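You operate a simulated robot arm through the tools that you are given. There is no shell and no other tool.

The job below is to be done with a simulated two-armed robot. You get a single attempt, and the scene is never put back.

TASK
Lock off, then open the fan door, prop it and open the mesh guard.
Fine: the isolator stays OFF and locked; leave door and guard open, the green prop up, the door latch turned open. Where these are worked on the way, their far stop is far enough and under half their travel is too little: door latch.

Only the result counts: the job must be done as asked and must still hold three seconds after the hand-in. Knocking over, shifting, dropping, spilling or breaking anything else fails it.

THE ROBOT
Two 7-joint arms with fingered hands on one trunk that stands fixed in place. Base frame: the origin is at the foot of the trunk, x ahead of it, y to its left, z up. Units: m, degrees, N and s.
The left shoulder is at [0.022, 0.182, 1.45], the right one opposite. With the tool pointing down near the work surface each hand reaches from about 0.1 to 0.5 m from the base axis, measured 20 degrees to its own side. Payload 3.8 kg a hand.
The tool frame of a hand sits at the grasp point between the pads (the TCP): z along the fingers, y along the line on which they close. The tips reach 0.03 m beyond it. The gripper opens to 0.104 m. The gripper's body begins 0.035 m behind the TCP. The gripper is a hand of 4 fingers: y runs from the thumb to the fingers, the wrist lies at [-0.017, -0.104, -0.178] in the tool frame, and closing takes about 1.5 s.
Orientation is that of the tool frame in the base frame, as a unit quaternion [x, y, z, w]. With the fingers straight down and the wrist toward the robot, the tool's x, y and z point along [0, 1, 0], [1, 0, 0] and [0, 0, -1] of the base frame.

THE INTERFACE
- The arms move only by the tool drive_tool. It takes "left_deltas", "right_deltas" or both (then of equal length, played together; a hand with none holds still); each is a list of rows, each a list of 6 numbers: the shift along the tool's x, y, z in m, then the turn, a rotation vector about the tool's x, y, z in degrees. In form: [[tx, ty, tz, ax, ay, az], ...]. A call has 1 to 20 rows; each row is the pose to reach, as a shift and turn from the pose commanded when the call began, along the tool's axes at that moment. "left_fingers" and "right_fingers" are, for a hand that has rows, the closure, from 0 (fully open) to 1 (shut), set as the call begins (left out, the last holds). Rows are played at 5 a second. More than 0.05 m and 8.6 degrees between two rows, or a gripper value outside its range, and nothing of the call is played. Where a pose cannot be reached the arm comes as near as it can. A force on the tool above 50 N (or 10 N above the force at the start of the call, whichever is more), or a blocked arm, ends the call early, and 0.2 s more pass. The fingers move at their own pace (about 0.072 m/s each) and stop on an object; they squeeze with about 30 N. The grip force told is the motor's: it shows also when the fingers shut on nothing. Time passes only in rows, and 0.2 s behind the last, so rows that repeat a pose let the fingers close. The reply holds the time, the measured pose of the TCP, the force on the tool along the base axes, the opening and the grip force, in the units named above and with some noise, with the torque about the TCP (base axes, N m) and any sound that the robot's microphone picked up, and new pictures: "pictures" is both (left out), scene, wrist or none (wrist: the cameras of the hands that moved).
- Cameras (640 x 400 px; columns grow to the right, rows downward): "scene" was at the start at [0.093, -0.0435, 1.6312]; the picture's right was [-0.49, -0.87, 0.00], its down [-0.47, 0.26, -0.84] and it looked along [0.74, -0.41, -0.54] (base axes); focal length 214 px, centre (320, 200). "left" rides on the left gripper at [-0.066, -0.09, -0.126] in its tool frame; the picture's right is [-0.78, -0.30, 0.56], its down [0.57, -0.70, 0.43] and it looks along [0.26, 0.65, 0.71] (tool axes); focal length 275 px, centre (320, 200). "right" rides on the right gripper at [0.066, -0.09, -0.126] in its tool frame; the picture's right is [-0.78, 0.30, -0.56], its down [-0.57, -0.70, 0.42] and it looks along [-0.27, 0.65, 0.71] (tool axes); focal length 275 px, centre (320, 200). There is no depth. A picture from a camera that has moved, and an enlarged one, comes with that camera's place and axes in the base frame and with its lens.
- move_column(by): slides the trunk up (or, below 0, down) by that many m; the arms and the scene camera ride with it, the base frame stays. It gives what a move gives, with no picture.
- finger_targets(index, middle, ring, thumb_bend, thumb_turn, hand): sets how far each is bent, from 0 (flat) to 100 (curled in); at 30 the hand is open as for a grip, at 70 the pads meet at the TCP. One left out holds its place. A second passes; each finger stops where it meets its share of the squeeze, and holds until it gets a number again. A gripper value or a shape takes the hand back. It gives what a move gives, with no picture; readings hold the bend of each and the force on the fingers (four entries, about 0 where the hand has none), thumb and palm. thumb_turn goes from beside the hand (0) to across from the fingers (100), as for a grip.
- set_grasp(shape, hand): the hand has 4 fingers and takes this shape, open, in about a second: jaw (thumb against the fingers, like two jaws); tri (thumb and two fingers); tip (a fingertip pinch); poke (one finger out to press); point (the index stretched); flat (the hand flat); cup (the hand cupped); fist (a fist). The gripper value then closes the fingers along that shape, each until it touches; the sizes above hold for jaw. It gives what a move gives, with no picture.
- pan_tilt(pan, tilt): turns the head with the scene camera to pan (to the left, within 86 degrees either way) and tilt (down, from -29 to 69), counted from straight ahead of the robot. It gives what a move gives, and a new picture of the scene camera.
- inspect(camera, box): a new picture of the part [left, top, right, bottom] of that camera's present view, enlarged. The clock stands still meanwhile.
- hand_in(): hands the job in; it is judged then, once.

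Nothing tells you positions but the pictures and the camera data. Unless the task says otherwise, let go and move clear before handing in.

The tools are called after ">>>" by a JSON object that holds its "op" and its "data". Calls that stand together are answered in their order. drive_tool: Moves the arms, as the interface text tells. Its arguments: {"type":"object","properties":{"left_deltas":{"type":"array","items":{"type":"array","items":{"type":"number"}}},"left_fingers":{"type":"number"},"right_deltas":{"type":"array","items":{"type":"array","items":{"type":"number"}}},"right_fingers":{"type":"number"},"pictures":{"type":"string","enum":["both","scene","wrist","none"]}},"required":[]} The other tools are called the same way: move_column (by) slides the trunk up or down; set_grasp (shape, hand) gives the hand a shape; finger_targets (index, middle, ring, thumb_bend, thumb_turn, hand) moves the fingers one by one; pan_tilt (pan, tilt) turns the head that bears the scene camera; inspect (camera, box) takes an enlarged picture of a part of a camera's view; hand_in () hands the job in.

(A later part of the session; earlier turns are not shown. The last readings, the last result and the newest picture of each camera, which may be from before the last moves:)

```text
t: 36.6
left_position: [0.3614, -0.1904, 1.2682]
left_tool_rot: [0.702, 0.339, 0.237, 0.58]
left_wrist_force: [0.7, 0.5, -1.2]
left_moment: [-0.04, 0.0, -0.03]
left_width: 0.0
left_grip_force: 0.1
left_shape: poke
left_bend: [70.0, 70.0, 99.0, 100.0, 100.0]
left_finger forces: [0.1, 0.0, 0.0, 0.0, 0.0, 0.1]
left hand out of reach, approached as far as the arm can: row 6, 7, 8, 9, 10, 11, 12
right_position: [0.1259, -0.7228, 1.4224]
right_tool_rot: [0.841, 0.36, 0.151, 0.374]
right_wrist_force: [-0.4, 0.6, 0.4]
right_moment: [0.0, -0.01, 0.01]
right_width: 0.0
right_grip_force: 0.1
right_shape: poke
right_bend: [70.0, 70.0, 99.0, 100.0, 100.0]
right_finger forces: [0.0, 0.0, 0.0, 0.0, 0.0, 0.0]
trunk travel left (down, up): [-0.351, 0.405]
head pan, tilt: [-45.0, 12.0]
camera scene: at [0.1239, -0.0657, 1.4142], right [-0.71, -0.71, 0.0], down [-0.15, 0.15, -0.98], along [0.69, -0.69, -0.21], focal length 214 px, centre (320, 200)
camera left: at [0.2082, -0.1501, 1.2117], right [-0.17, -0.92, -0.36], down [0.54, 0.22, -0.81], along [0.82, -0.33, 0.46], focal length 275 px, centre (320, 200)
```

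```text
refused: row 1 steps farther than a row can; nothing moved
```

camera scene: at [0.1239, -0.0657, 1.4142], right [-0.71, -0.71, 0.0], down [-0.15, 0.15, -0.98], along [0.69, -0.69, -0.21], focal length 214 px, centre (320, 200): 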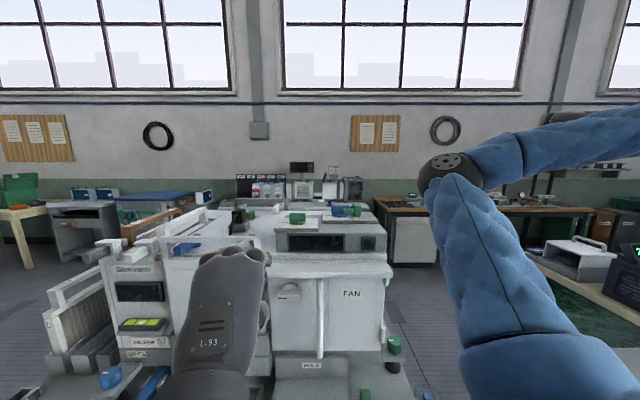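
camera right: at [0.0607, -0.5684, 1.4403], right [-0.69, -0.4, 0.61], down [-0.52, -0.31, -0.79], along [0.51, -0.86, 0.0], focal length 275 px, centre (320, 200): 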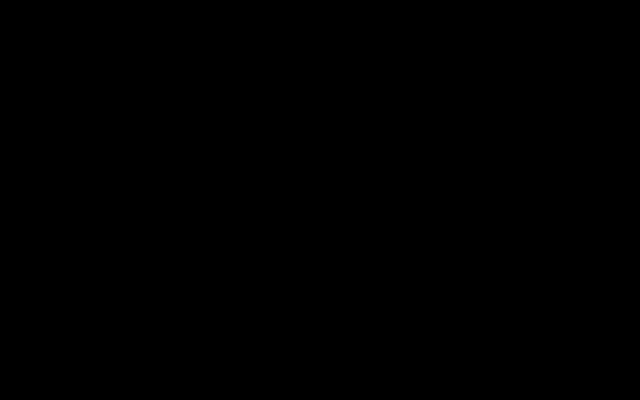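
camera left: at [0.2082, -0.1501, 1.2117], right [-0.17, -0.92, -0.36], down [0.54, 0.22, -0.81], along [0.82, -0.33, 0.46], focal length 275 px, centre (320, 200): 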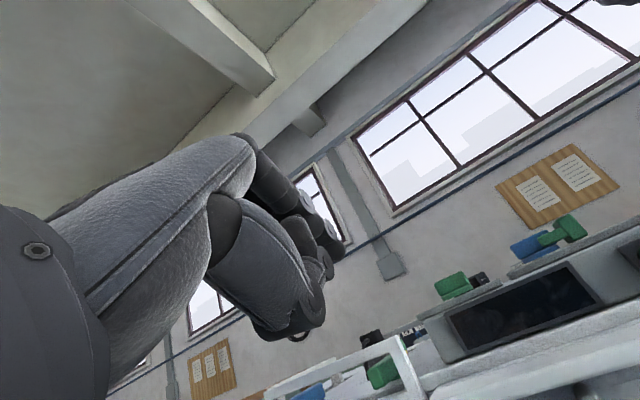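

>>> {"op": "drive_tool", "data": {"left_deltas": [[0.005, 0.04, -0.01, 0, 0, 0], [0.01, 0.08, -0.02, 0, 0, 0], [0.015, 0.12, -0.03, 0, 0, 0], [0.02, 0.16, -0.04, 0, 0, 0], [0.02, 0.19, -0.05, 0, 0, 0], [0.02, 0.19, -0.05, 0, 0, 0]]}}

```text
t: 38.0
left_position: [0.3724, -0.1636, 1.4724]
left_tool_rot: [0.702, 0.339, 0.238, 0.58]
left_wrist_force: [0.1, 0.5, 0.6]
left_moment: [0.03, 0.0, 0.0]
left_width: 0.0
left_grip_force: 0.1
left_shape: poke
left_bend: [70.0, 70.0, 99.0, 100.0, 100.0]
left_finger forces: [0.0, 0.0, 0.0, 0.0, 0.1, 0.0]
right_position: [0.1223, -0.7227, 1.4231]
right_tool_rot: [0.842, 0.359, 0.151, 0.374]
right_wrist_force: [0.7, -0.5, -0.2]
right_moment: [-0.01, 0.0, -0.02]
right_width: 0.0
right_grip_force: 0.0
right_shape: poke
right_bend: [70.0, 70.0, 99.0, 100.0, 100.0]
right_finger forces: [0.0, 0.0, 0.0, 0.0, 0.0, 0.0]
trunk travel left (down, up): [-0.351, 0.405]
head pan, tilt: [-45.0, 12.0]
camera scene: at [0.1224, -0.0663, 1.4144], right [-0.71, -0.71, 0.0], down [-0.15, 0.15, -0.98], along [0.69, -0.69, -0.21], focal length 214 px, centre (320, 200)
camera left: at [0.219, -0.1239, 1.4161], right [-0.17, -0.92, -0.36], down [0.54, 0.22, -0.81], along [0.82, -0.33, 0.46], focal length 275 px, centre (320, 200)
```

scene: 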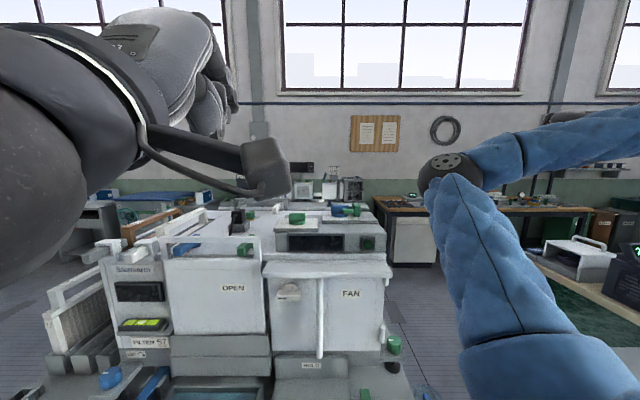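
left: 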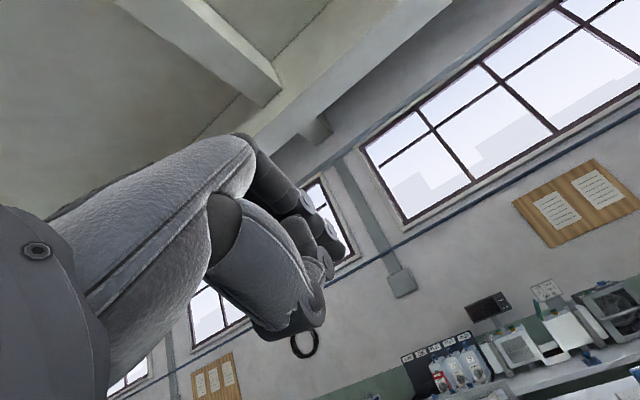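

>>> {"op": "drive_tool", "data": {"left_deltas": [[0.01, -0.018, 0.03, 0, 0, 0], [0.02, -0.036, 0.06, 0, 0, 0], [0.03, -0.054, 0.09, 0, 0, 0], [0.04, -0.072, 0.12, 0, 0, 0], [0.052, -0.09, 0.147, 0, 0, 0], [0.052, -0.09, 0.147, 0, 0, 0]]}}

```text
t: 39.4
left_position: [0.4648, -0.2132, 1.3715]
left_tool_rot: [0.691, 0.36, 0.243, 0.578]
left_wrist_force: [0.6, 0.0, 0.0]
left_moment: [0.0, 0.0, -0.01]
left_width: 0.0
left_grip_force: 0.0
left_shape: poke
left_bend: [70.0, 70.0, 99.0, 100.0, 100.0]
left_finger forces: [0.1, 0.1, 0.0, 0.0, 0.1, 0.0]
left hand out of reach, approached as far as the arm can: row 1, 2, 3, 4, 5, 6
right_position: [0.123, -0.7222, 1.4224]
right_tool_rot: [0.841, 0.359, 0.151, 0.375]
right_wrist_force: [0.1, 0.5, -0.4]
right_moment: [0.0, -0.01, -0.01]
right_width: 0.0002
right_grip_force: 0.1
right_shape: poke
right_bend: [70.0, 70.0, 99.0, 100.0, 100.0]
right_finger forces: [0.0, 0.1, 0.1, 0.1, 0.1, 0.0]
trunk travel left (down, up): [-0.351, 0.405]
head pan, tilt: [-45.0, 12.0]
camera scene: at [0.1223, -0.0653, 1.4145], right [-0.71, -0.71, 0.0], down [-0.15, 0.15, -0.98], along [0.69, -0.69, -0.21], focal length 214 px, centre (320, 200)
camera left: at [0.3093, -0.1809, 1.3157], right [-0.13, -0.93, -0.34], down [0.52, 0.23, -0.82], along [0.84, -0.28, 0.46], focal length 275 px, centre (320, 200)
```

scene: 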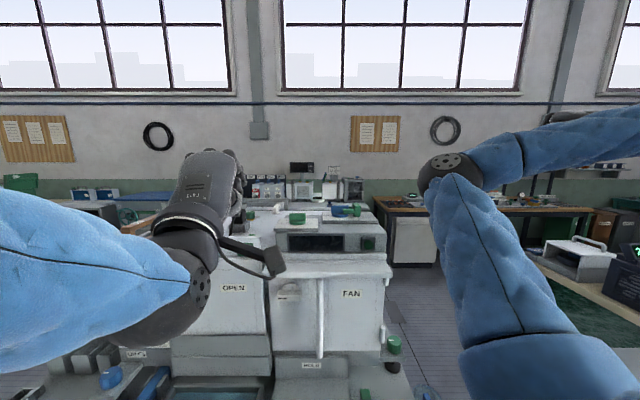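
left: 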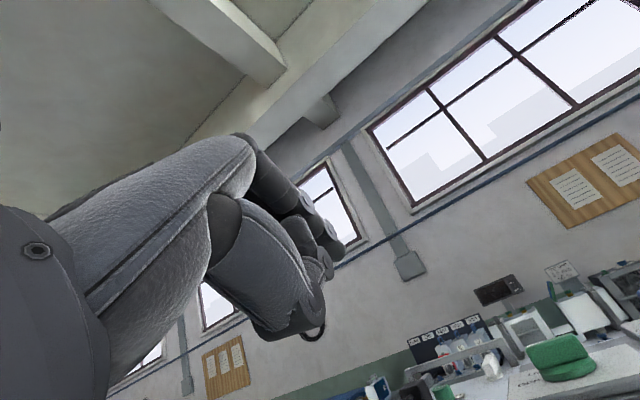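

The wrist limit is blocking the palm-down orientation. With the elbow out to the left, rolling the hand so the wrist sits on its left side suits this arm better, so I'll roll it 90°.

>>> {"op": "drive_tool", "data": {"left_deltas": [[0, 0, 0, 0, 0, 8.2], [0, 0, 0, 0, 0, 16.4], [0, 0, 0, 0, 0, 24.6], [0, 0, 0, 0, 0, 32.8], [0, 0, 0, 0, 0, 41], [0, 0, 0, 0, 0, 49.2], [0, 0, 0, 0, 0, 57.4], [0, 0, 0, 0, 0, 65.6], [0, 0, 0, 0, 0, 73.8], [0, 0, 0, 0, 0, 82], [0, 0, 0, 0, 0, 90], [0, 0, 0, 0, 0, 90]]}}

```text
t: 42.0
left_position: [0.4645, -0.2117, 1.3689]
left_tool_rot: [0.744, -0.232, 0.58, 0.237]
left_wrist_force: [-0.2, 0.5, -0.2]
left_moment: [0.0, 0.02, -0.06]
left_width: 0.0
left_grip_force: 0.0
left_shape: poke
left_bend: [70.0, 70.0, 99.0, 100.0, 100.0]
left_finger forces: [0.0, 0.0, 0.0, 0.0, 0.0, 0.0]
left hand out of reach, approached as far as the arm can: row 1, 2, 3, 4, 5, 6, 7, 8
right_position: [0.1267, -0.7198, 1.4245]
right_tool_rot: [0.841, 0.36, 0.15, 0.375]
right_wrist_force: [0.8, 0.8, 0.0]
right_moment: [-0.01, 0.01, -0.05]
right_width: 0.0
right_grip_force: 0.1
right_shape: poke
right_bend: [70.0, 70.0, 99.0, 100.0, 100.0]
right_finger forces: [0.0, 0.1, 0.1, 0.0, 0.0, 0.0]
trunk travel left (down, up): [-0.351, 0.405]
head pan, tilt: [-45.0, 12.0]
camera scene: at [0.1245, -0.0632, 1.4143], right [-0.71, -0.71, 0.0], down [-0.15, 0.14, -0.98], along [0.69, -0.69, -0.21], focal length 214 px, centre (320, 200)
camera left: at [0.4125, -0.0593, 1.3247], right [0.43, -0.06, -0.9], down [0.88, 0.24, 0.41], along [0.19, -0.97, 0.16], focal length 275 px, centre (320, 200)
```

scene: 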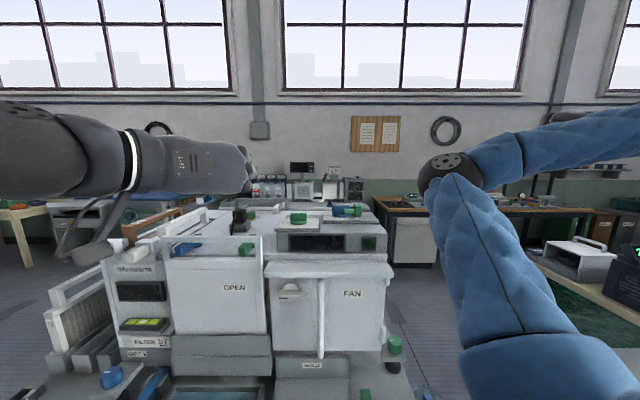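
left: 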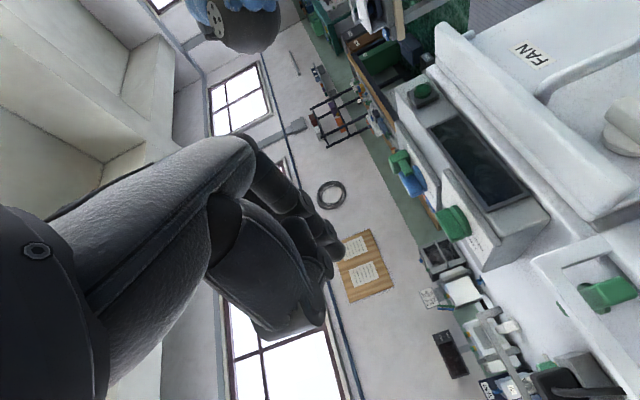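

>>> {"op": "inspect", "data": {"camera": "scene", "box": [100, 110, 280, 230]}}

>>> {"op": "inspect", "data": {"camera": "left", "box": [200, 120, 400, 350]}}

```text
3.33 times, centred on (190, 170) of scene
camera zoom: at [0.1245, -0.0632, 1.4143], right [-0.71, -0.71, 0.0], down [-0.15, 0.14, -0.98], along [0.69, -0.69, -0.21], focal length 715 px, centre (753, 300)
```

zoom: 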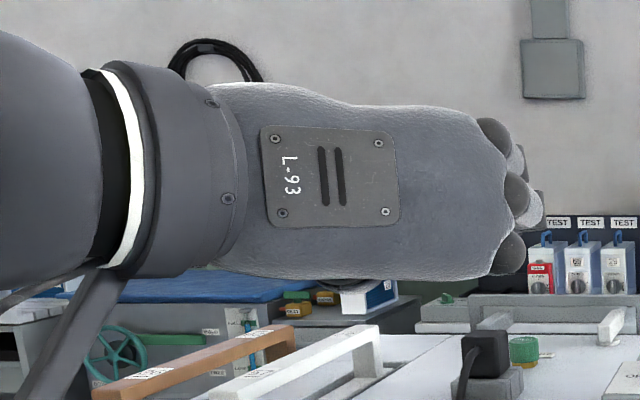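

```text
1.74 times, centred on (300, 235) of left
camera zoom: at [0.4125, -0.0593, 1.3247], right [0.43, -0.06, -0.9], down [0.88, 0.24, 0.41], along [0.19, -0.97, 0.16], focal length 479 px, centre (355, 139)
```

zoom: 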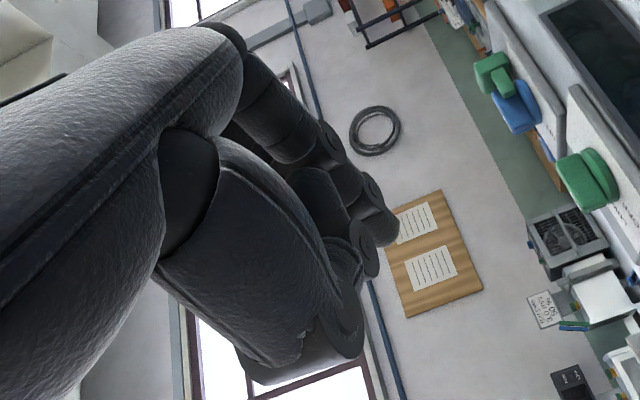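

The left hand can move freely in this orientation. I'll lower it to just below the latch bar, standing off in front of the hood.

>>> {"op": "drive_tool", "data": {"left_deltas": [[-0.043, 0.001, 0.018, -0.6, 0, 0], [-0.086, 0.002, 0.036, -1.2, 0, 0], [-0.128, 0.003, 0.054, -1.8, 0, 0], [-0.171, 0.003, 0.073, -2.5, 0, 0], [-0.214, 0.004, 0.091, -3.2, 0, 0], [-0.257, 0.005, 0.109, -3.8, 0, 0], [-0.3, 0.006, 0.127, -4.4, 0, 0], [-0.3425, 0.006, 0.145, -5, 0, 0], [-0.3425, 0.006, 0.145, -5, 0, 0]]}}

```text
t: 44.0
left_position: [0.5377, -0.327, 1.0789]
left_tool_rot: [0.758, -0.275, 0.535, 0.252]
left_wrist_force: [0.2, 0.3, -0.2]
left_moment: [0.0, 0.01, 0.0]
left_width: 0.0
left_grip_force: 0.0
left_shape: poke
left_bend: [70.0, 70.0, 99.0, 100.0, 100.0]
left_finger forces: [0.1, 0.1, 0.1, 0.1, 0.0, 0.0]
left hand out of reach, approached as far as the arm can: row 5, 6, 7, 8, 9
right_position: [0.1224, -0.7214, 1.4237]
right_tool_rot: [0.842, 0.359, 0.15, 0.375]
right_wrist_force: [-0.8, 0.7, 0.2]
right_moment: [-0.05, 0.01, 0.01]
right_width: 0.0004
right_grip_force: 0.0
right_shape: poke
right_bend: [70.0, 70.0, 99.0, 100.0, 100.0]
right_finger forces: [0.0, 0.0, 0.0, 0.0, 0.1, 0.0]
trunk travel left (down, up): [-0.351, 0.405]
head pan, tilt: [-45.0, 12.0]
camera scene: at [0.1218, -0.0649, 1.4146], right [-0.71, -0.71, 0.0], down [-0.15, 0.15, -0.98], along [0.69, -0.69, -0.21], focal length 214 px, centre (320, 200)
camera left: at [0.4967, -0.1669, 1.0473], right [0.36, -0.05, -0.93], down [0.93, 0.14, 0.35], along [0.11, -0.99, 0.1], focal length 275 px, centre (320, 200)
```

scene: 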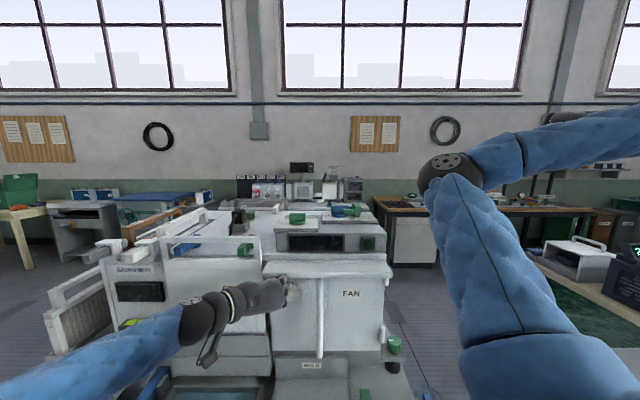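
left: 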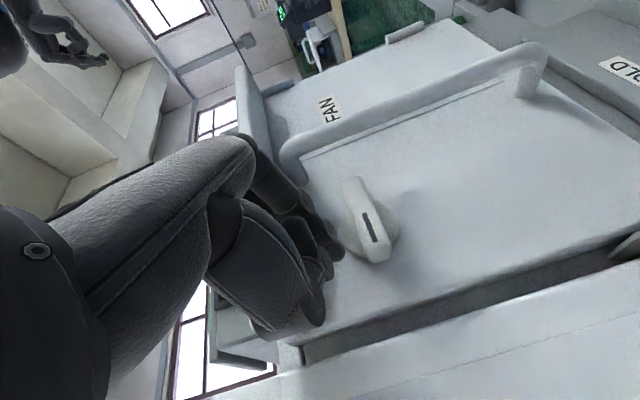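

The left arm is nearly straight here. I'll back the hand off and lower the trunk a little to bring the shoulder closer and lower.

>>> {"op": "drive_tool", "data": {"left_deltas": [[0, 0, -0.04, 0, 0, 0], [0, 0, -0.08, 0, 0, 0], [0, 0, -0.11, 0, 0, 0], [0, 0, -0.11, 0, 0, 0]]}}

>>> {"op": "move_column", "data": {"by": -0.12}}

>>> {"op": "pan_tilt", "data": {"pan": -45, "tilt": 15}}

```text
t: 45.0
left_position: [0.4679, -0.2556, 1.1245]
left_tool_rot: [0.76, -0.275, 0.533, 0.251]
left_wrist_force: [0.4, -0.4, 0.2]
left_moment: [0.02, -0.02, -0.01]
left_width: 0.0
left_grip_force: 0.1
left_shape: poke
left_bend: [70.0, 70.0, 99.0, 100.0, 100.0]
left_finger forces: [0.0, 0.1, 0.0, 0.1, 0.0, 0.0]
left hand out of reach, approached as far as the arm can: row 1, 2, 3, 4
right_position: [0.1237, -0.7235, 1.4218]
right_tool_rot: [0.842, 0.359, 0.151, 0.373]
right_wrist_force: [-0.5, 0.4, -0.3]
right_moment: [-0.04, 0.01, -0.01]
right_width: 0.0
right_grip_force: 0.1
right_shape: poke
right_bend: [70.0, 70.0, 99.0, 100.0, 100.0]
right_finger forces: [0.0, 0.1, 0.0, 0.0, 0.0, 0.0]
trunk travel left (down, up): [-0.351, 0.405]
head pan, tilt: [-45.0, 12.0]
camera scene: at [0.1225, -0.0668, 1.4144], right [-0.71, -0.71, 0.0], down [-0.15, 0.15, -0.98], along [0.69, -0.69, -0.21], focal length 214 px, centre (320, 200)
camera left: at [0.4257, -0.0966, 1.0927], right [0.36, -0.04, -0.93], down [0.93, 0.13, 0.35], along [0.11, -0.99, 0.09], focal length 275 px, centre (320, 200)
```

scene: 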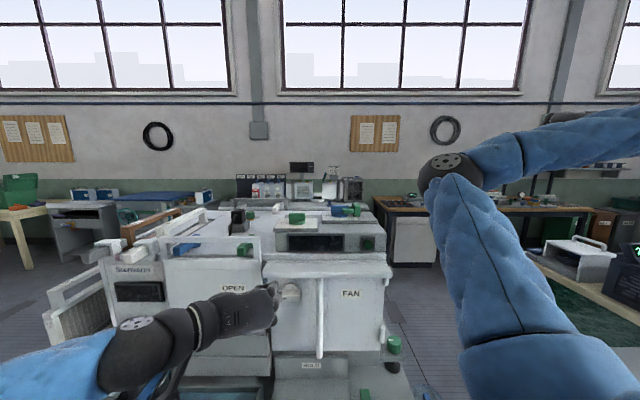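
left: 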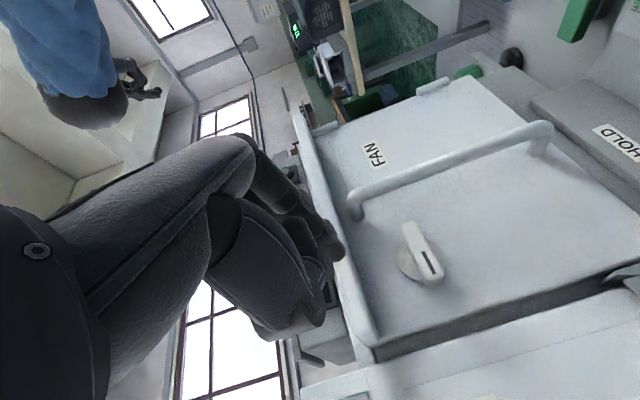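

```text
t: 46.5
left_position: [0.4755, -0.2534, 0.9943]
left_tool_rot: [0.769, -0.271, 0.519, 0.254]
left_wrist_force: [-0.3, -0.8, -0.2]
left_moment: [0.0, 0.03, 0.04]
left_width: 0.0
left_grip_force: 0.1
left_shape: poke
left_bend: [70.0, 70.0, 99.0, 100.0, 100.0]
left_finger forces: [0.0, 0.1, 0.0, 0.0, 0.0, 0.0]
right_position: [0.1213, -0.7199, 1.3012]
right_tool_rot: [0.842, 0.359, 0.151, 0.375]
right_wrist_force: [-0.6, 1.4, -0.3]
right_moment: [-0.03, 0.0, -0.01]
right_width: 0.0001
right_grip_force: 0.1
right_shape: poke
right_bend: [70.0, 70.0, 99.0, 100.0, 100.0]
right_finger forces: [0.0, 0.0, 0.1, 0.1, 0.0, 0.0]
trunk travel left (down, up): [-0.231, 0.525]
head pan, tilt: [-45.0, 12.0]
```

```text
t: 47.1
left_position: [0.4768, -0.2544, 0.9936]
left_tool_rot: [0.769, -0.271, 0.52, 0.254]
left_wrist_force: [-0.2, -0.4, 0.2]
left_moment: [0.03, 0.01, 0.0]
left_width: 0.0001
left_grip_force: 0.0
left_shape: poke
left_bend: [70.0, 70.0, 99.0, 100.0, 100.0]
left_finger forces: [0.0, 0.0, 0.1, 0.0, 0.0, 0.0]
right_position: [0.1222, -0.7218, 1.3016]
right_tool_rot: [0.842, 0.359, 0.151, 0.373]
right_wrist_force: [-0.3, 0.0, 0.3]
right_moment: [0.0, -0.03, 0.01]
right_width: 0.0002
right_grip_force: 0.2
right_shape: poke
right_bend: [70.0, 70.0, 99.0, 100.0, 100.0]
right_finger forces: [0.0, 0.0, 0.0, 0.0, 0.0, 0.1]
trunk travel left (down, up): [-0.231, 0.525]
head pan, tilt: [-45.0, 15.0]
camera scene: at [0.1706, -0.0664, 1.2872], right [-0.71, -0.71, 0.0], down [-0.18, 0.18, -0.97], along [0.68, -0.68, -0.26], focal length 214 px, centre (320, 200)
```

scene: 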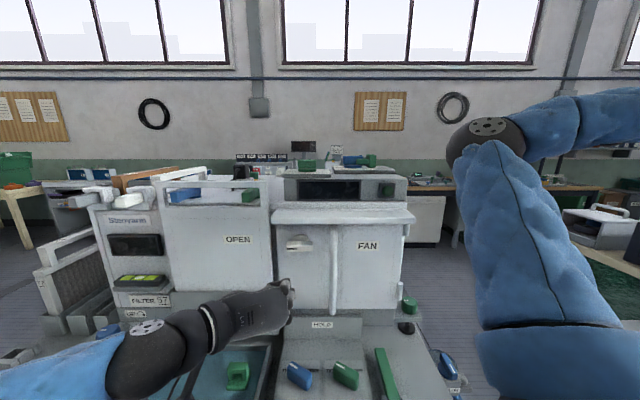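

>>> {"op": "inspect", "data": {"camera": "scene", "box": [230, 200, 390, 330]}}

>>> {"op": "inspect", "data": {"camera": "left", "box": [0, 0, 640, 400]}}

```text
3.08 times, centred on (310, 265) of scene
camera zoom: at [0.1706, -0.0664, 1.2872], right [-0.71, -0.71, 0.0], down [-0.18, 0.18, -0.97], along [0.68, -0.68, -0.26], focal length 660 px, centre (351, 0)
```

zoom: 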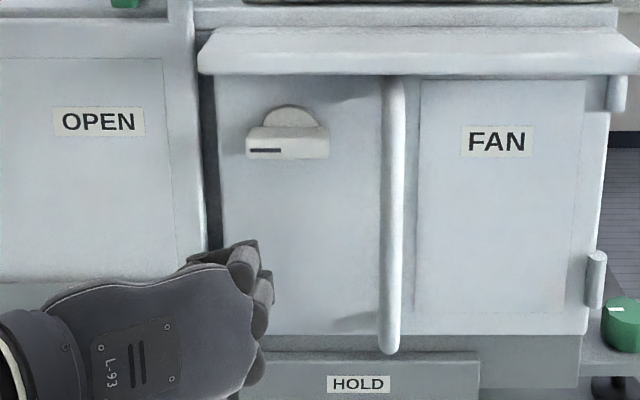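

```text
1.00 times, centred on (320, 200) of left (not enlarged: the box is as wide or as high as the picture)
camera zoom: at [0.4335, -0.096, 0.9638], right [0.33, -0.04, -0.94], down [0.94, 0.13, 0.32], along [0.11, -0.99, 0.08], focal length 275 px, centre (320, 200)
```

zoom: 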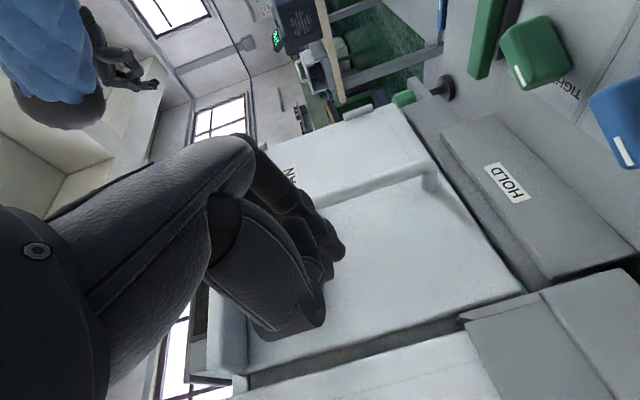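

>>> {"op": "drive_tool", "data": {"left_deltas": [[0.007, 0.002, 0.014, 0, 3, 0], [0.014, 0.004, 0.028, 0, 6, 0], [0.022, 0.006, 0.042, 0, 9, 0], [0.029, 0.008, 0.056, 0, 12, 0], [0.029, 0.008, 0.056, 0, 12, 0]]}}

>>> {"op": "inspect", "data": {"camera": "scene", "box": [230, 200, 390, 330]}}

```text
t: 48.3
left_position: [0.5118, -0.2962, 1.0463]
left_tool_rot: [0.741, -0.26, 0.559, 0.265]
left_wrist_force: [-0.1, -0.2, 0.4]
left_moment: [-0.01, 0.0, 0.0]
left_width: 0.0
left_grip_force: 0.1
left_shape: poke
left_bend: [70.0, 70.0, 99.0, 100.0, 100.0]
left_finger forces: [0.1, 0.0, 0.0, 0.0, 0.0, 0.0]
left hand out of reach, approached as far as the arm can: row 1, 2, 3, 4, 5
right_position: [0.1231, -0.7228, 1.3011]
right_tool_rot: [0.842, 0.359, 0.151, 0.374]
right_wrist_force: [0.7, 0.3, 0.5]
right_moment: [0.02, 0.01, 0.02]
right_width: 0.0001
right_grip_force: 0.1
right_shape: poke
right_bend: [70.0, 70.0, 99.0, 100.0, 100.0]
right_finger forces: [0.0, 0.0, 0.1, 0.0, 0.1, 0.0]
trunk travel left (down, up): [-0.231, 0.525]
head pan, tilt: [-45.0, 15.0]
camera scene: at [0.1705, -0.0666, 1.2872], right [-0.71, -0.71, 0.0], down [-0.18, 0.18, -0.97], along [0.68, -0.68, -0.26], focal length 214 px, centre (320, 200)
camera left: at [0.4692, -0.1397, 1.0029], right [0.4, -0.1, -0.91], down [0.91, 0.17, 0.38], along [0.12, -0.98, 0.16], focal length 275 px, centre (320, 200)
```

scene: 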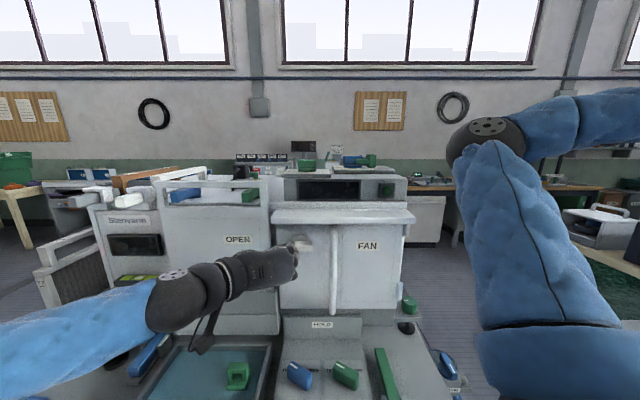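
left: 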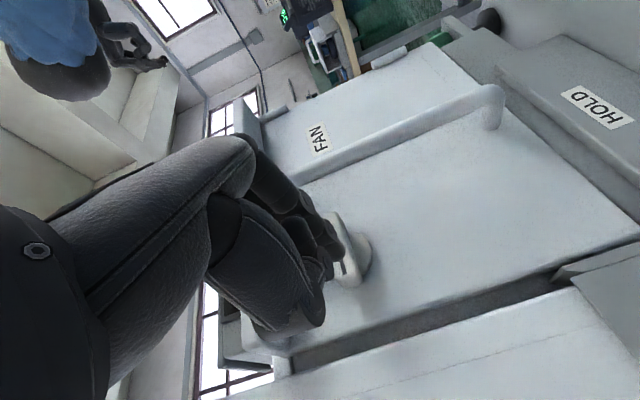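

```text
3.08 times, centred on (310, 265) of scene
camera zoom: at [0.1705, -0.0666, 1.2872], right [-0.71, -0.71, 0.0], down [-0.18, 0.18, -0.97], along [0.68, -0.68, -0.26], focal length 660 px, centre (351, 0)
```

zoom: 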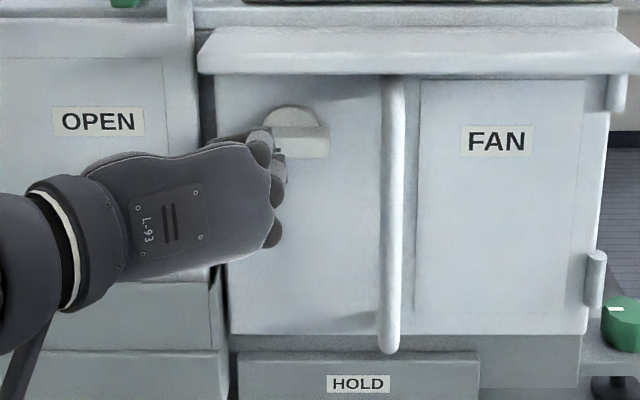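

Reach improves when the shoulder is level with the target. I'll lower the trunk further, with the left hand staying clear in front of the door.

>>> {"op": "move_column", "data": {"by": -0.12}}

>>> {"op": "pan_tilt", "data": {"pan": -45, "tilt": 14}}

```text
t: 49.8
left_position: [0.5116, -0.2944, 0.9279]
left_tool_rot: [0.743, -0.261, 0.558, 0.263]
left_wrist_force: [0.1, -0.2, 0.0]
left_moment: [0.01, -0.03, -0.02]
left_width: 0.0001
left_grip_force: 0.0
left_shape: poke
left_bend: [70.0, 70.0, 99.0, 100.0, 100.0]
left_finger forces: [0.0, 0.1, 0.1, 0.0, 0.0, 0.0]
right_position: [0.1247, -0.7225, 1.181]
right_tool_rot: [0.842, 0.358, 0.149, 0.374]
right_wrist_force: [-0.3, 0.7, 0.0]
right_moment: [-0.02, 0.02, 0.0]
right_width: 0.0
right_grip_force: 0.0
right_shape: poke
right_bend: [70.0, 70.0, 99.0, 100.0, 100.0]
right_finger forces: [0.1, 0.0, 0.0, 0.0, 0.0, 0.1]
trunk travel left (down, up): [-0.111, 0.645]
head pan, tilt: [-45.0, 15.0]
```

```text
t: 50.4
left_position: [0.5125, -0.2939, 0.9283]
left_tool_rot: [0.743, -0.26, 0.558, 0.263]
left_wrist_force: [0.7, 0.1, -0.1]
left_moment: [-0.01, -0.04, 0.0]
left_width: 0.0
left_grip_force: 0.1
left_shape: poke
left_bend: [70.0, 70.0, 99.0, 100.0, 100.0]
left_finger forces: [0.0, 0.0, 0.1, 0.0, 0.0, 0.0]
right_position: [0.1255, -0.7216, 1.181]
right_tool_rot: [0.843, 0.358, 0.148, 0.374]
right_wrist_force: [-0.2, 0.0, -0.5]
right_moment: [0.01, 0.02, 0.02]
right_width: 0.0
right_grip_force: 0.0
right_shape: poke
right_bend: [70.0, 70.0, 99.0, 100.0, 100.0]
right_finger forces: [0.1, 0.0, 0.1, 0.0, 0.0, 0.0]
trunk travel left (down, up): [-0.111, 0.645]
head pan, tilt: [-45.0, 14.0]
camera scene: at [0.2361, -0.0663, 1.1633], right [-0.71, -0.71, 0.0], down [-0.17, 0.17, -0.97], along [0.69, -0.69, -0.24], focal length 214 px, centre (320, 200)
```

scene: 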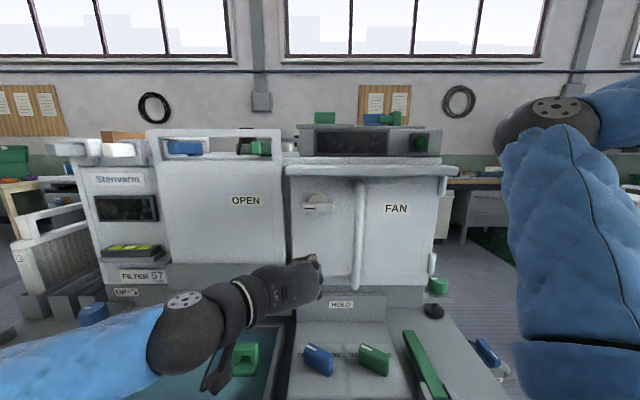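

>>> {"op": "drive_tool", "data": {"left_deltas": [[0.024, 0.003, -0.006, 0, 3, 0], [0.048, 0.007, -0.012, 0, 6, 0], [0.072, 0.01, -0.018, 0, 9, 0], [0.072, 0.01, -0.018, 0, 9, 0]]}}

>>> {"op": "inspect", "data": {"camera": "scene", "box": [240, 170, 400, 300]}}

```text
t: 51.4
left_position: [0.5124, -0.2965, 1.0026]
left_tool_rot: [0.708, -0.245, 0.601, 0.278]
left_wrist_force: [-0.2, -0.4, -0.4]
left_moment: [-0.01, 0.0, -0.01]
left_width: 0.0001
left_grip_force: 0.0
left_shape: poke
left_bend: [70.0, 70.0, 99.0, 100.0, 100.0]
left_finger forces: [0.0, 0.0, 0.1, 0.1, 0.0, 0.0]
right_position: [0.1248, -0.7215, 1.1808]
right_tool_rot: [0.842, 0.359, 0.149, 0.373]
right_wrist_force: [0.2, -0.1, 0.1]
right_moment: [-0.02, -0.05, -0.02]
right_width: 0.0003
right_grip_force: 0.0
right_shape: poke
right_bend: [70.0, 70.0, 99.0, 100.0, 100.0]
right_finger forces: [0.0, 0.1, 0.0, 0.1, 0.0, 0.0]
trunk travel left (down, up): [-0.111, 0.645]
head pan, tilt: [-45.0, 14.0]
camera scene: at [0.236, -0.0663, 1.1633], right [-0.71, -0.71, 0.0], down [-0.17, 0.17, -0.97], along [0.69, -0.69, -0.24], focal length 214 px, centre (320, 200)
camera left: at [0.4721, -0.1446, 0.9453], right [0.48, -0.16, -0.86], down [0.87, 0.21, 0.44], along [0.11, -0.96, 0.24], focal length 275 px, centre (320, 200)
```

scene: 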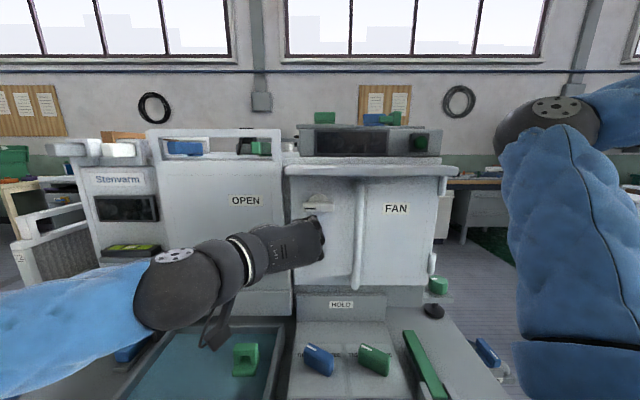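
left: 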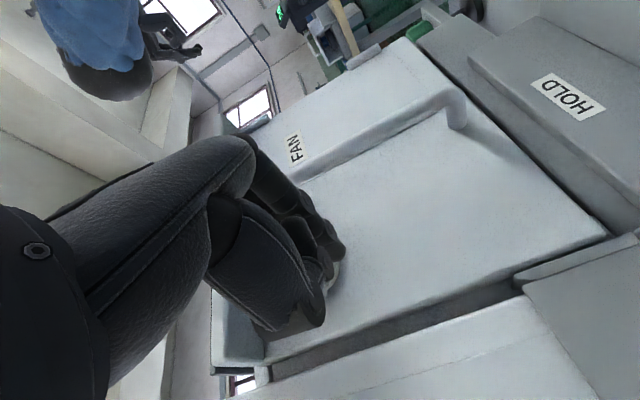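

```text
3.08 times, centred on (320, 235) of scene
camera zoom: at [0.236, -0.0663, 1.1633], right [-0.71, -0.71, 0.0], down [-0.17, 0.17, -0.97], along [0.69, -0.69, -0.24], focal length 660 px, centre (320, 92)
```

zoom: 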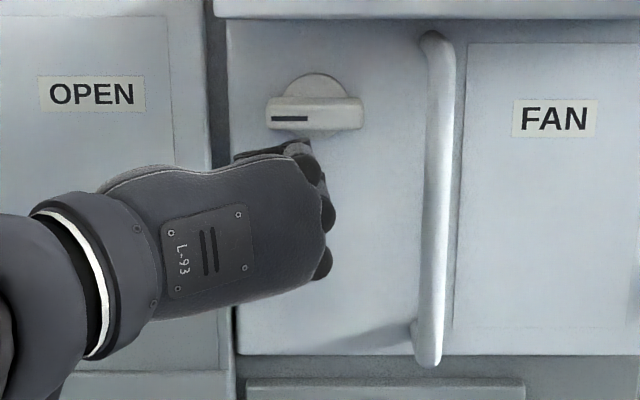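

The left hand now reaches freely and its fingertip is just below the latch bar's left end. I'll move in under the bar and push that end up gently, to test the turning direction.

>>> {"op": "drive_tool", "data": {"left_deltas": [[0.0035, 0.001, 0.029, 0, 0, 0], [0.007, 0.002, 0.0575, 0, 0, 0], [0.007, 0.002, 0.0575, 0, 0, 0]]}}

>>> {"op": "inspect", "data": {"camera": "scene", "box": [270, 170, 370, 250]}}

>>> {"op": "inspect", "data": {"camera": "left", "box": [220, 150, 480, 350]}}

```text
t: 52.2
left_position: [0.5508, -0.3392, 1.0116]
left_tool_rot: [0.701, -0.242, 0.609, 0.282]
left_wrist_force: [-4.6, 5.3, -9.0]
left_moment: [0.08, -0.19, -0.1]
left_width: 0.0001
left_grip_force: 0.0
left_shape: poke
left_bend: [70.0, 70.0, 99.0, 100.0, 100.0]
left_finger forces: [0.0, 11.3, 0.0, 0.0, 0.0, 0.0]
left hand out of reach, approached as far as the arm can: row 1, 2, 3
right_position: [0.1258, -0.7213, 1.1812]
right_tool_rot: [0.842, 0.359, 0.149, 0.373]
right_wrist_force: [0.1, 0.3, 0.0]
right_moment: [0.02, 0.01, -0.03]
right_width: 0.0002
right_grip_force: 0.0
right_shape: poke
right_bend: [70.0, 70.0, 99.0, 100.0, 100.0]
right_finger forces: [0.1, 0.0, 0.1, 0.0, 0.0, 0.1]
trunk travel left (down, up): [-0.111, 0.645]
head pan, tilt: [-45.0, 14.0]
camera scene: at [0.2362, -0.0663, 1.1631], right [-0.71, -0.71, 0.0], down [-0.17, 0.17, -0.97], along [0.69, -0.69, -0.24], focal length 214 px, centre (320, 200)
camera left: at [0.5131, -0.1869, 0.9507], right [0.49, -0.17, -0.85], down [0.86, 0.22, 0.46], along [0.11, -0.96, 0.26], focal length 275 px, centre (320, 200)
```

scene: 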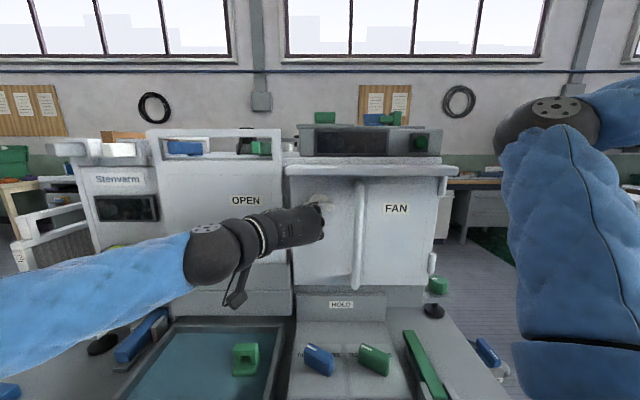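
left: 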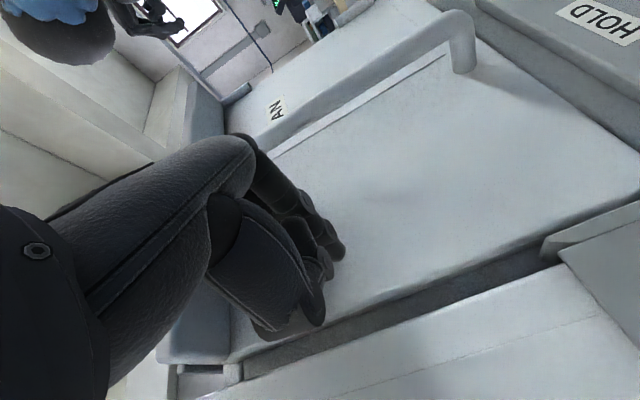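

```text
5.00 times, centred on (320, 210) of scene
camera zoom: at [0.2362, -0.0663, 1.1631], right [-0.71, -0.71, 0.0], down [-0.17, 0.17, -0.97], along [0.69, -0.69, -0.24], focal length 1072 px, centre (320, 150)
```

zoom: 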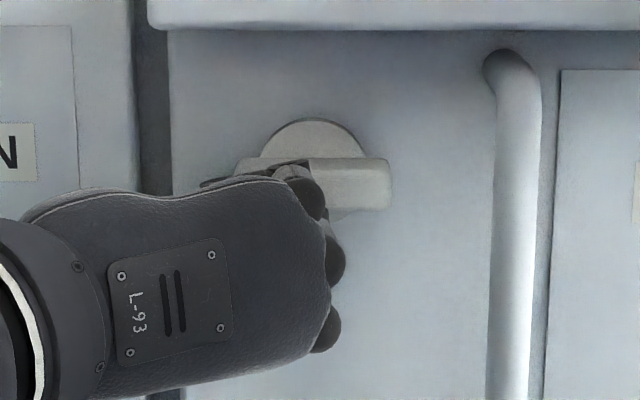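

```text
2.00 times, centred on (350, 250) of left
camera zoom: at [0.5131, -0.1869, 0.9507], right [0.49, -0.17, -0.85], down [0.86, 0.22, 0.46], along [0.11, -0.96, 0.26], focal length 551 px, centre (260, 100)
```

zoom: 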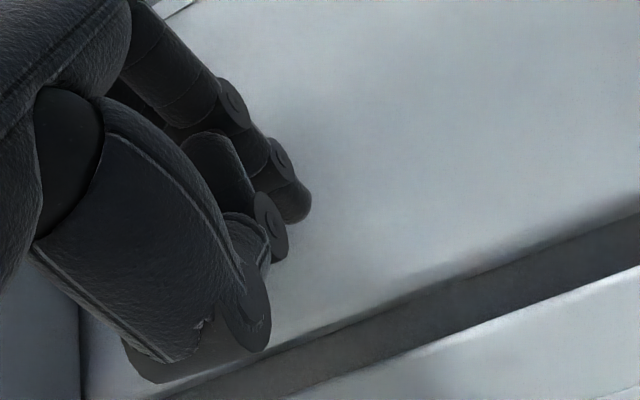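

>>> {"op": "drive_tool", "data": {"left_deltas": [[0.004, 0, 0, 0, 0, 0], [0.008, 0, 0, 0, 0, 0], [0.012, 0, 0, 0, 0, 0], [0.012, 0, 0, 0, 0, 0]]}}

>>> {"op": "inspect", "data": {"camera": "scene", "box": [270, 170, 370, 250]}}

```text
t: 53.0
left_position: [0.5509, -0.3395, 1.0123]
left_tool_rot: [0.7, -0.247, 0.608, 0.28]
left_wrist_force: [-1.6, 3.8, -13.4]
left_moment: [0.16, -0.14, -0.06]
left_width: 0.0
left_grip_force: 0.0
left_shape: poke
left_bend: [70.0, 70.0, 99.0, 100.0, 100.0]
left_finger forces: [0.0, 13.3, 0.1, 0.0, 0.1, 0.1]
right_position: [0.1266, -0.722, 1.181]
right_tool_rot: [0.842, 0.359, 0.149, 0.374]
right_wrist_force: [-0.4, 0.1, 0.3]
right_moment: [-0.03, 0.02, -0.03]
right_width: 0.0
right_grip_force: 0.2
right_shape: poke
right_bend: [70.0, 70.0, 99.0, 100.0, 100.0]
right_finger forces: [0.0, 0.1, 0.1, 0.1, 0.0, 0.1]
trunk travel left (down, up): [-0.111, 0.645]
head pan, tilt: [-45.0, 14.0]
stopped in row 3 (left hand): the force on the tool passed its limit at 52 N (the readings are from after the stop); the commanded pose is now the measured one
camera scene: at [0.2365, -0.0664, 1.1635], right [-0.71, -0.71, 0.0], down [-0.17, 0.17, -0.97], along [0.69, -0.69, -0.24], focal length 214 px, centre (320, 200)
camera left: at [0.5135, -0.1878, 0.9523], right [0.49, -0.17, -0.85], down [0.86, 0.21, 0.46], along [0.1, -0.96, 0.25], focal length 275 px, centre (320, 200)
```

scene: 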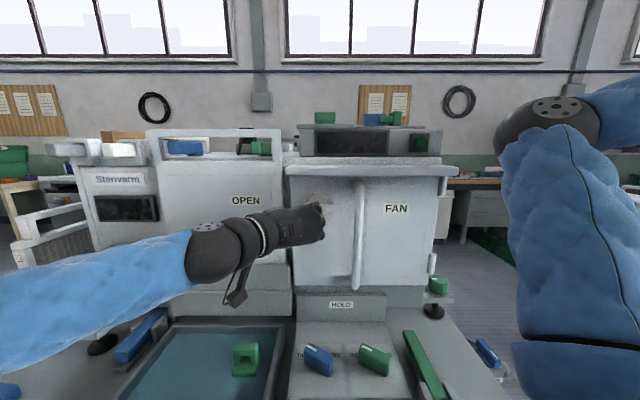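
left: 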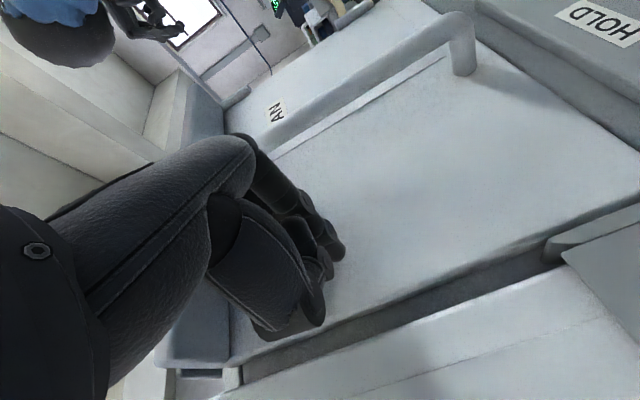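

```text
5.00 times, centred on (320, 210) of scene
camera zoom: at [0.2365, -0.0664, 1.1635], right [-0.71, -0.71, 0.0], down [-0.17, 0.17, -0.97], along [0.69, -0.69, -0.24], focal length 1072 px, centre (320, 150)
```

zoom: 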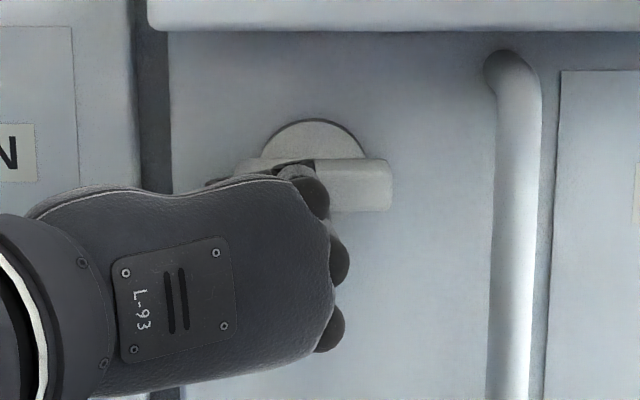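

Pushing the left end up is blocked, so the latch must turn the other way, pointer downward. I'll move the fingers under the right end of the bar.

>>> {"op": "drive_tool", "data": {"left_deltas": [[-0.0119, -0.001, 0.001, 0, 0, 0], [-0.013, 0.023, 0.001, 0, 0, 0], [-0.0145, 0.0473, 0.0003, 0, 0, 0], [-0.0145, 0.0473, 0.0003, 0, 0, 0]]}}

>>> {"op": "inspect", "data": {"camera": "scene", "box": [270, 170, 370, 250]}}

```text
t: 54.0
left_position: [0.5148, -0.3729, 1.0055]
left_tool_rot: [0.7, -0.247, 0.608, 0.28]
left_wrist_force: [-0.6, -0.9, 0.1]
left_moment: [-0.02, 0.0, 0.02]
left_width: 0.0002
left_grip_force: 0.1
left_shape: poke
left_bend: [70.0, 70.0, 99.0, 100.0, 100.0]
left_finger forces: [0.1, 0.1, 0.1, 0.1, 0.1, 0.0]
right_position: [0.1251, -0.7224, 1.1808]
right_tool_rot: [0.842, 0.359, 0.149, 0.374]
right_wrist_force: [-0.5, -0.2, -0.6]
right_moment: [0.0, 0.02, 0.01]
right_width: 0.0
right_grip_force: 0.0
right_shape: poke
right_bend: [70.0, 70.0, 99.0, 100.0, 100.0]
right_finger forces: [0.1, 0.1, 0.1, 0.0, 0.0, 0.0]
trunk travel left (down, up): [-0.111, 0.645]
head pan, tilt: [-45.0, 14.0]
camera scene: at [0.2361, -0.0662, 1.1633], right [-0.71, -0.71, 0.0], down [-0.17, 0.17, -0.97], along [0.69, -0.69, -0.24], focal length 214 px, centre (320, 200)
camera left: at [0.4771, -0.2219, 0.9462], right [0.49, -0.17, -0.85], down [0.86, 0.21, 0.46], along [0.1, -0.96, 0.25], focal length 275 px, centre (320, 200)
```

scene: 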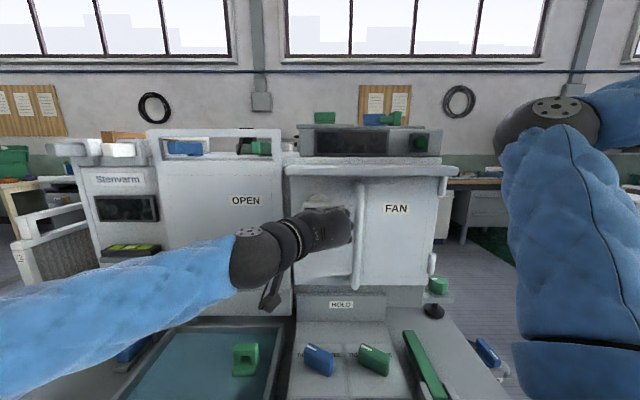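
left: 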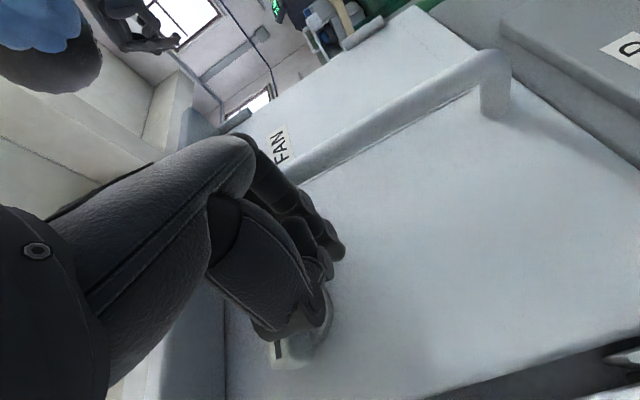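

```text
5.00 times, centred on (320, 210) of scene
camera zoom: at [0.2361, -0.0662, 1.1633], right [-0.71, -0.71, 0.0], down [-0.17, 0.17, -0.97], along [0.69, -0.69, -0.24], focal length 1072 px, centre (320, 150)
```

zoom: 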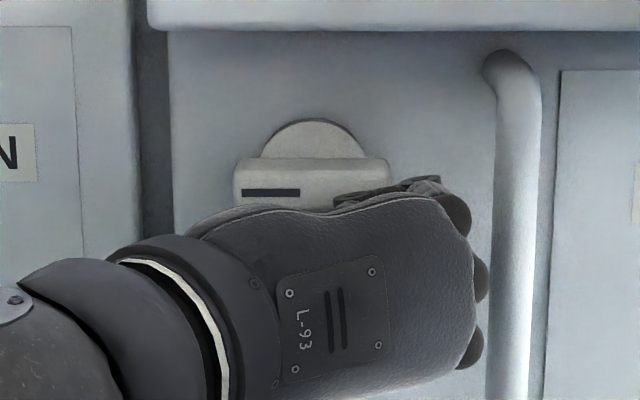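

>>> {"op": "drive_tool", "data": {"left_deltas": [[0.007, 0, -0.0007, 0, 0, 0], [0.0158, 0.0025, -0.0017, 0, 0, 0], [0.025, 0.0015, -0.0026, 0, 0, 0], [0.0331, -0.003, -0.0033, 0, 0, 0], [0.0389, -0.0101, -0.0037, 0, 0, 0], [0.0407, -0.015, -0.0037, 0, 0, 0], [0.0407, -0.015, -0.0037, 0, 0, 0]]}}

>>> {"op": "inspect", "data": {"camera": "scene", "box": [270, 170, 370, 250]}}

```text
t: 55.6
left_position: [0.5195, -0.3636, 1.0488]
left_tool_rot: [0.696, -0.251, 0.609, 0.286]
left_wrist_force: [-24.1, -16.0, 17.2]
left_moment: [-0.53, -0.38, -0.96]
left_width: 0.0001
left_grip_force: 0.0
left_shape: poke
left_bend: [70.0, 70.0, 99.0, 100.0, 100.0]
left_finger forces: [7.7, 25.4, 0.0, 0.1, 0.1, 0.0]
right_position: [0.1217, -0.7223, 1.1808]
right_tool_rot: [0.842, 0.358, 0.15, 0.374]
right_wrist_force: [0.2, -0.1, -0.2]
right_moment: [-0.01, 0.02, 0.0]
right_width: 0.0
right_grip_force: 0.0
right_shape: poke
right_bend: [70.0, 70.0, 99.0, 100.0, 100.0]
right_finger forces: [0.0, 0.0, 0.0, 0.0, 0.0, 0.1]
trunk travel left (down, up): [-0.111, 0.645]
head pan, tilt: [-45.0, 14.0]
camera scene: at [0.2316, -0.0677, 1.1644], right [-0.71, -0.71, 0.0], down [-0.17, 0.17, -0.97], along [0.69, -0.69, -0.24], focal length 214 px, centre (320, 200)
camera left: at [0.4846, -0.2118, 0.9875], right [0.5, -0.18, -0.85], down [0.86, 0.2, 0.46], along [0.08, -0.96, 0.25], focal length 275 px, centre (320, 200)
```

scene: 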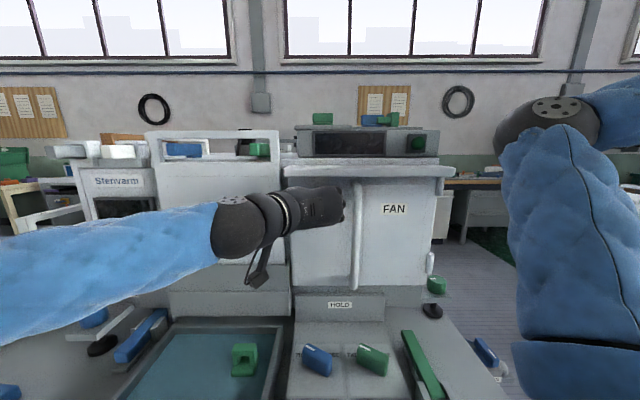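
left: 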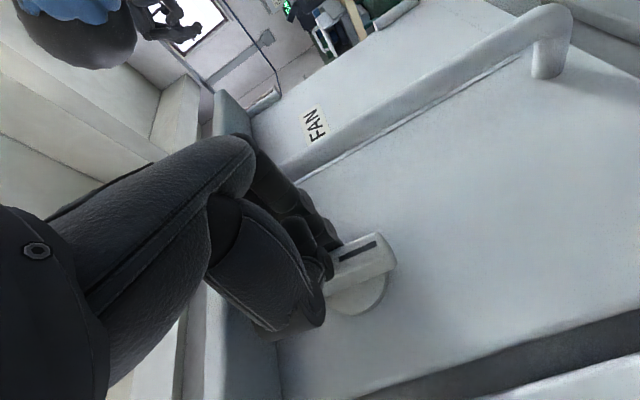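

```text
5.00 times, centred on (320, 210) of scene
camera zoom: at [0.2316, -0.0677, 1.1644], right [-0.71, -0.71, 0.0], down [-0.17, 0.17, -0.97], along [0.69, -0.69, -0.24], focal length 1072 px, centre (320, 150)
```

zoom: 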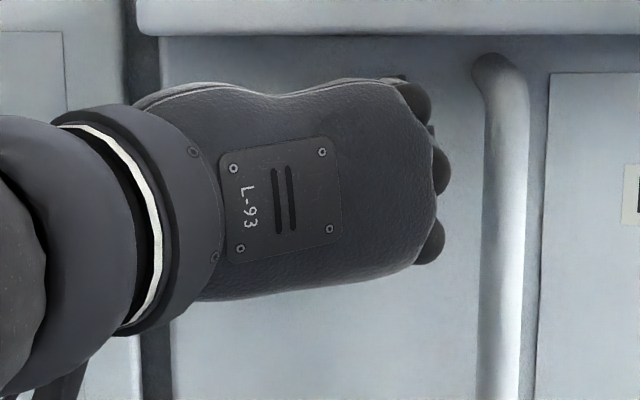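

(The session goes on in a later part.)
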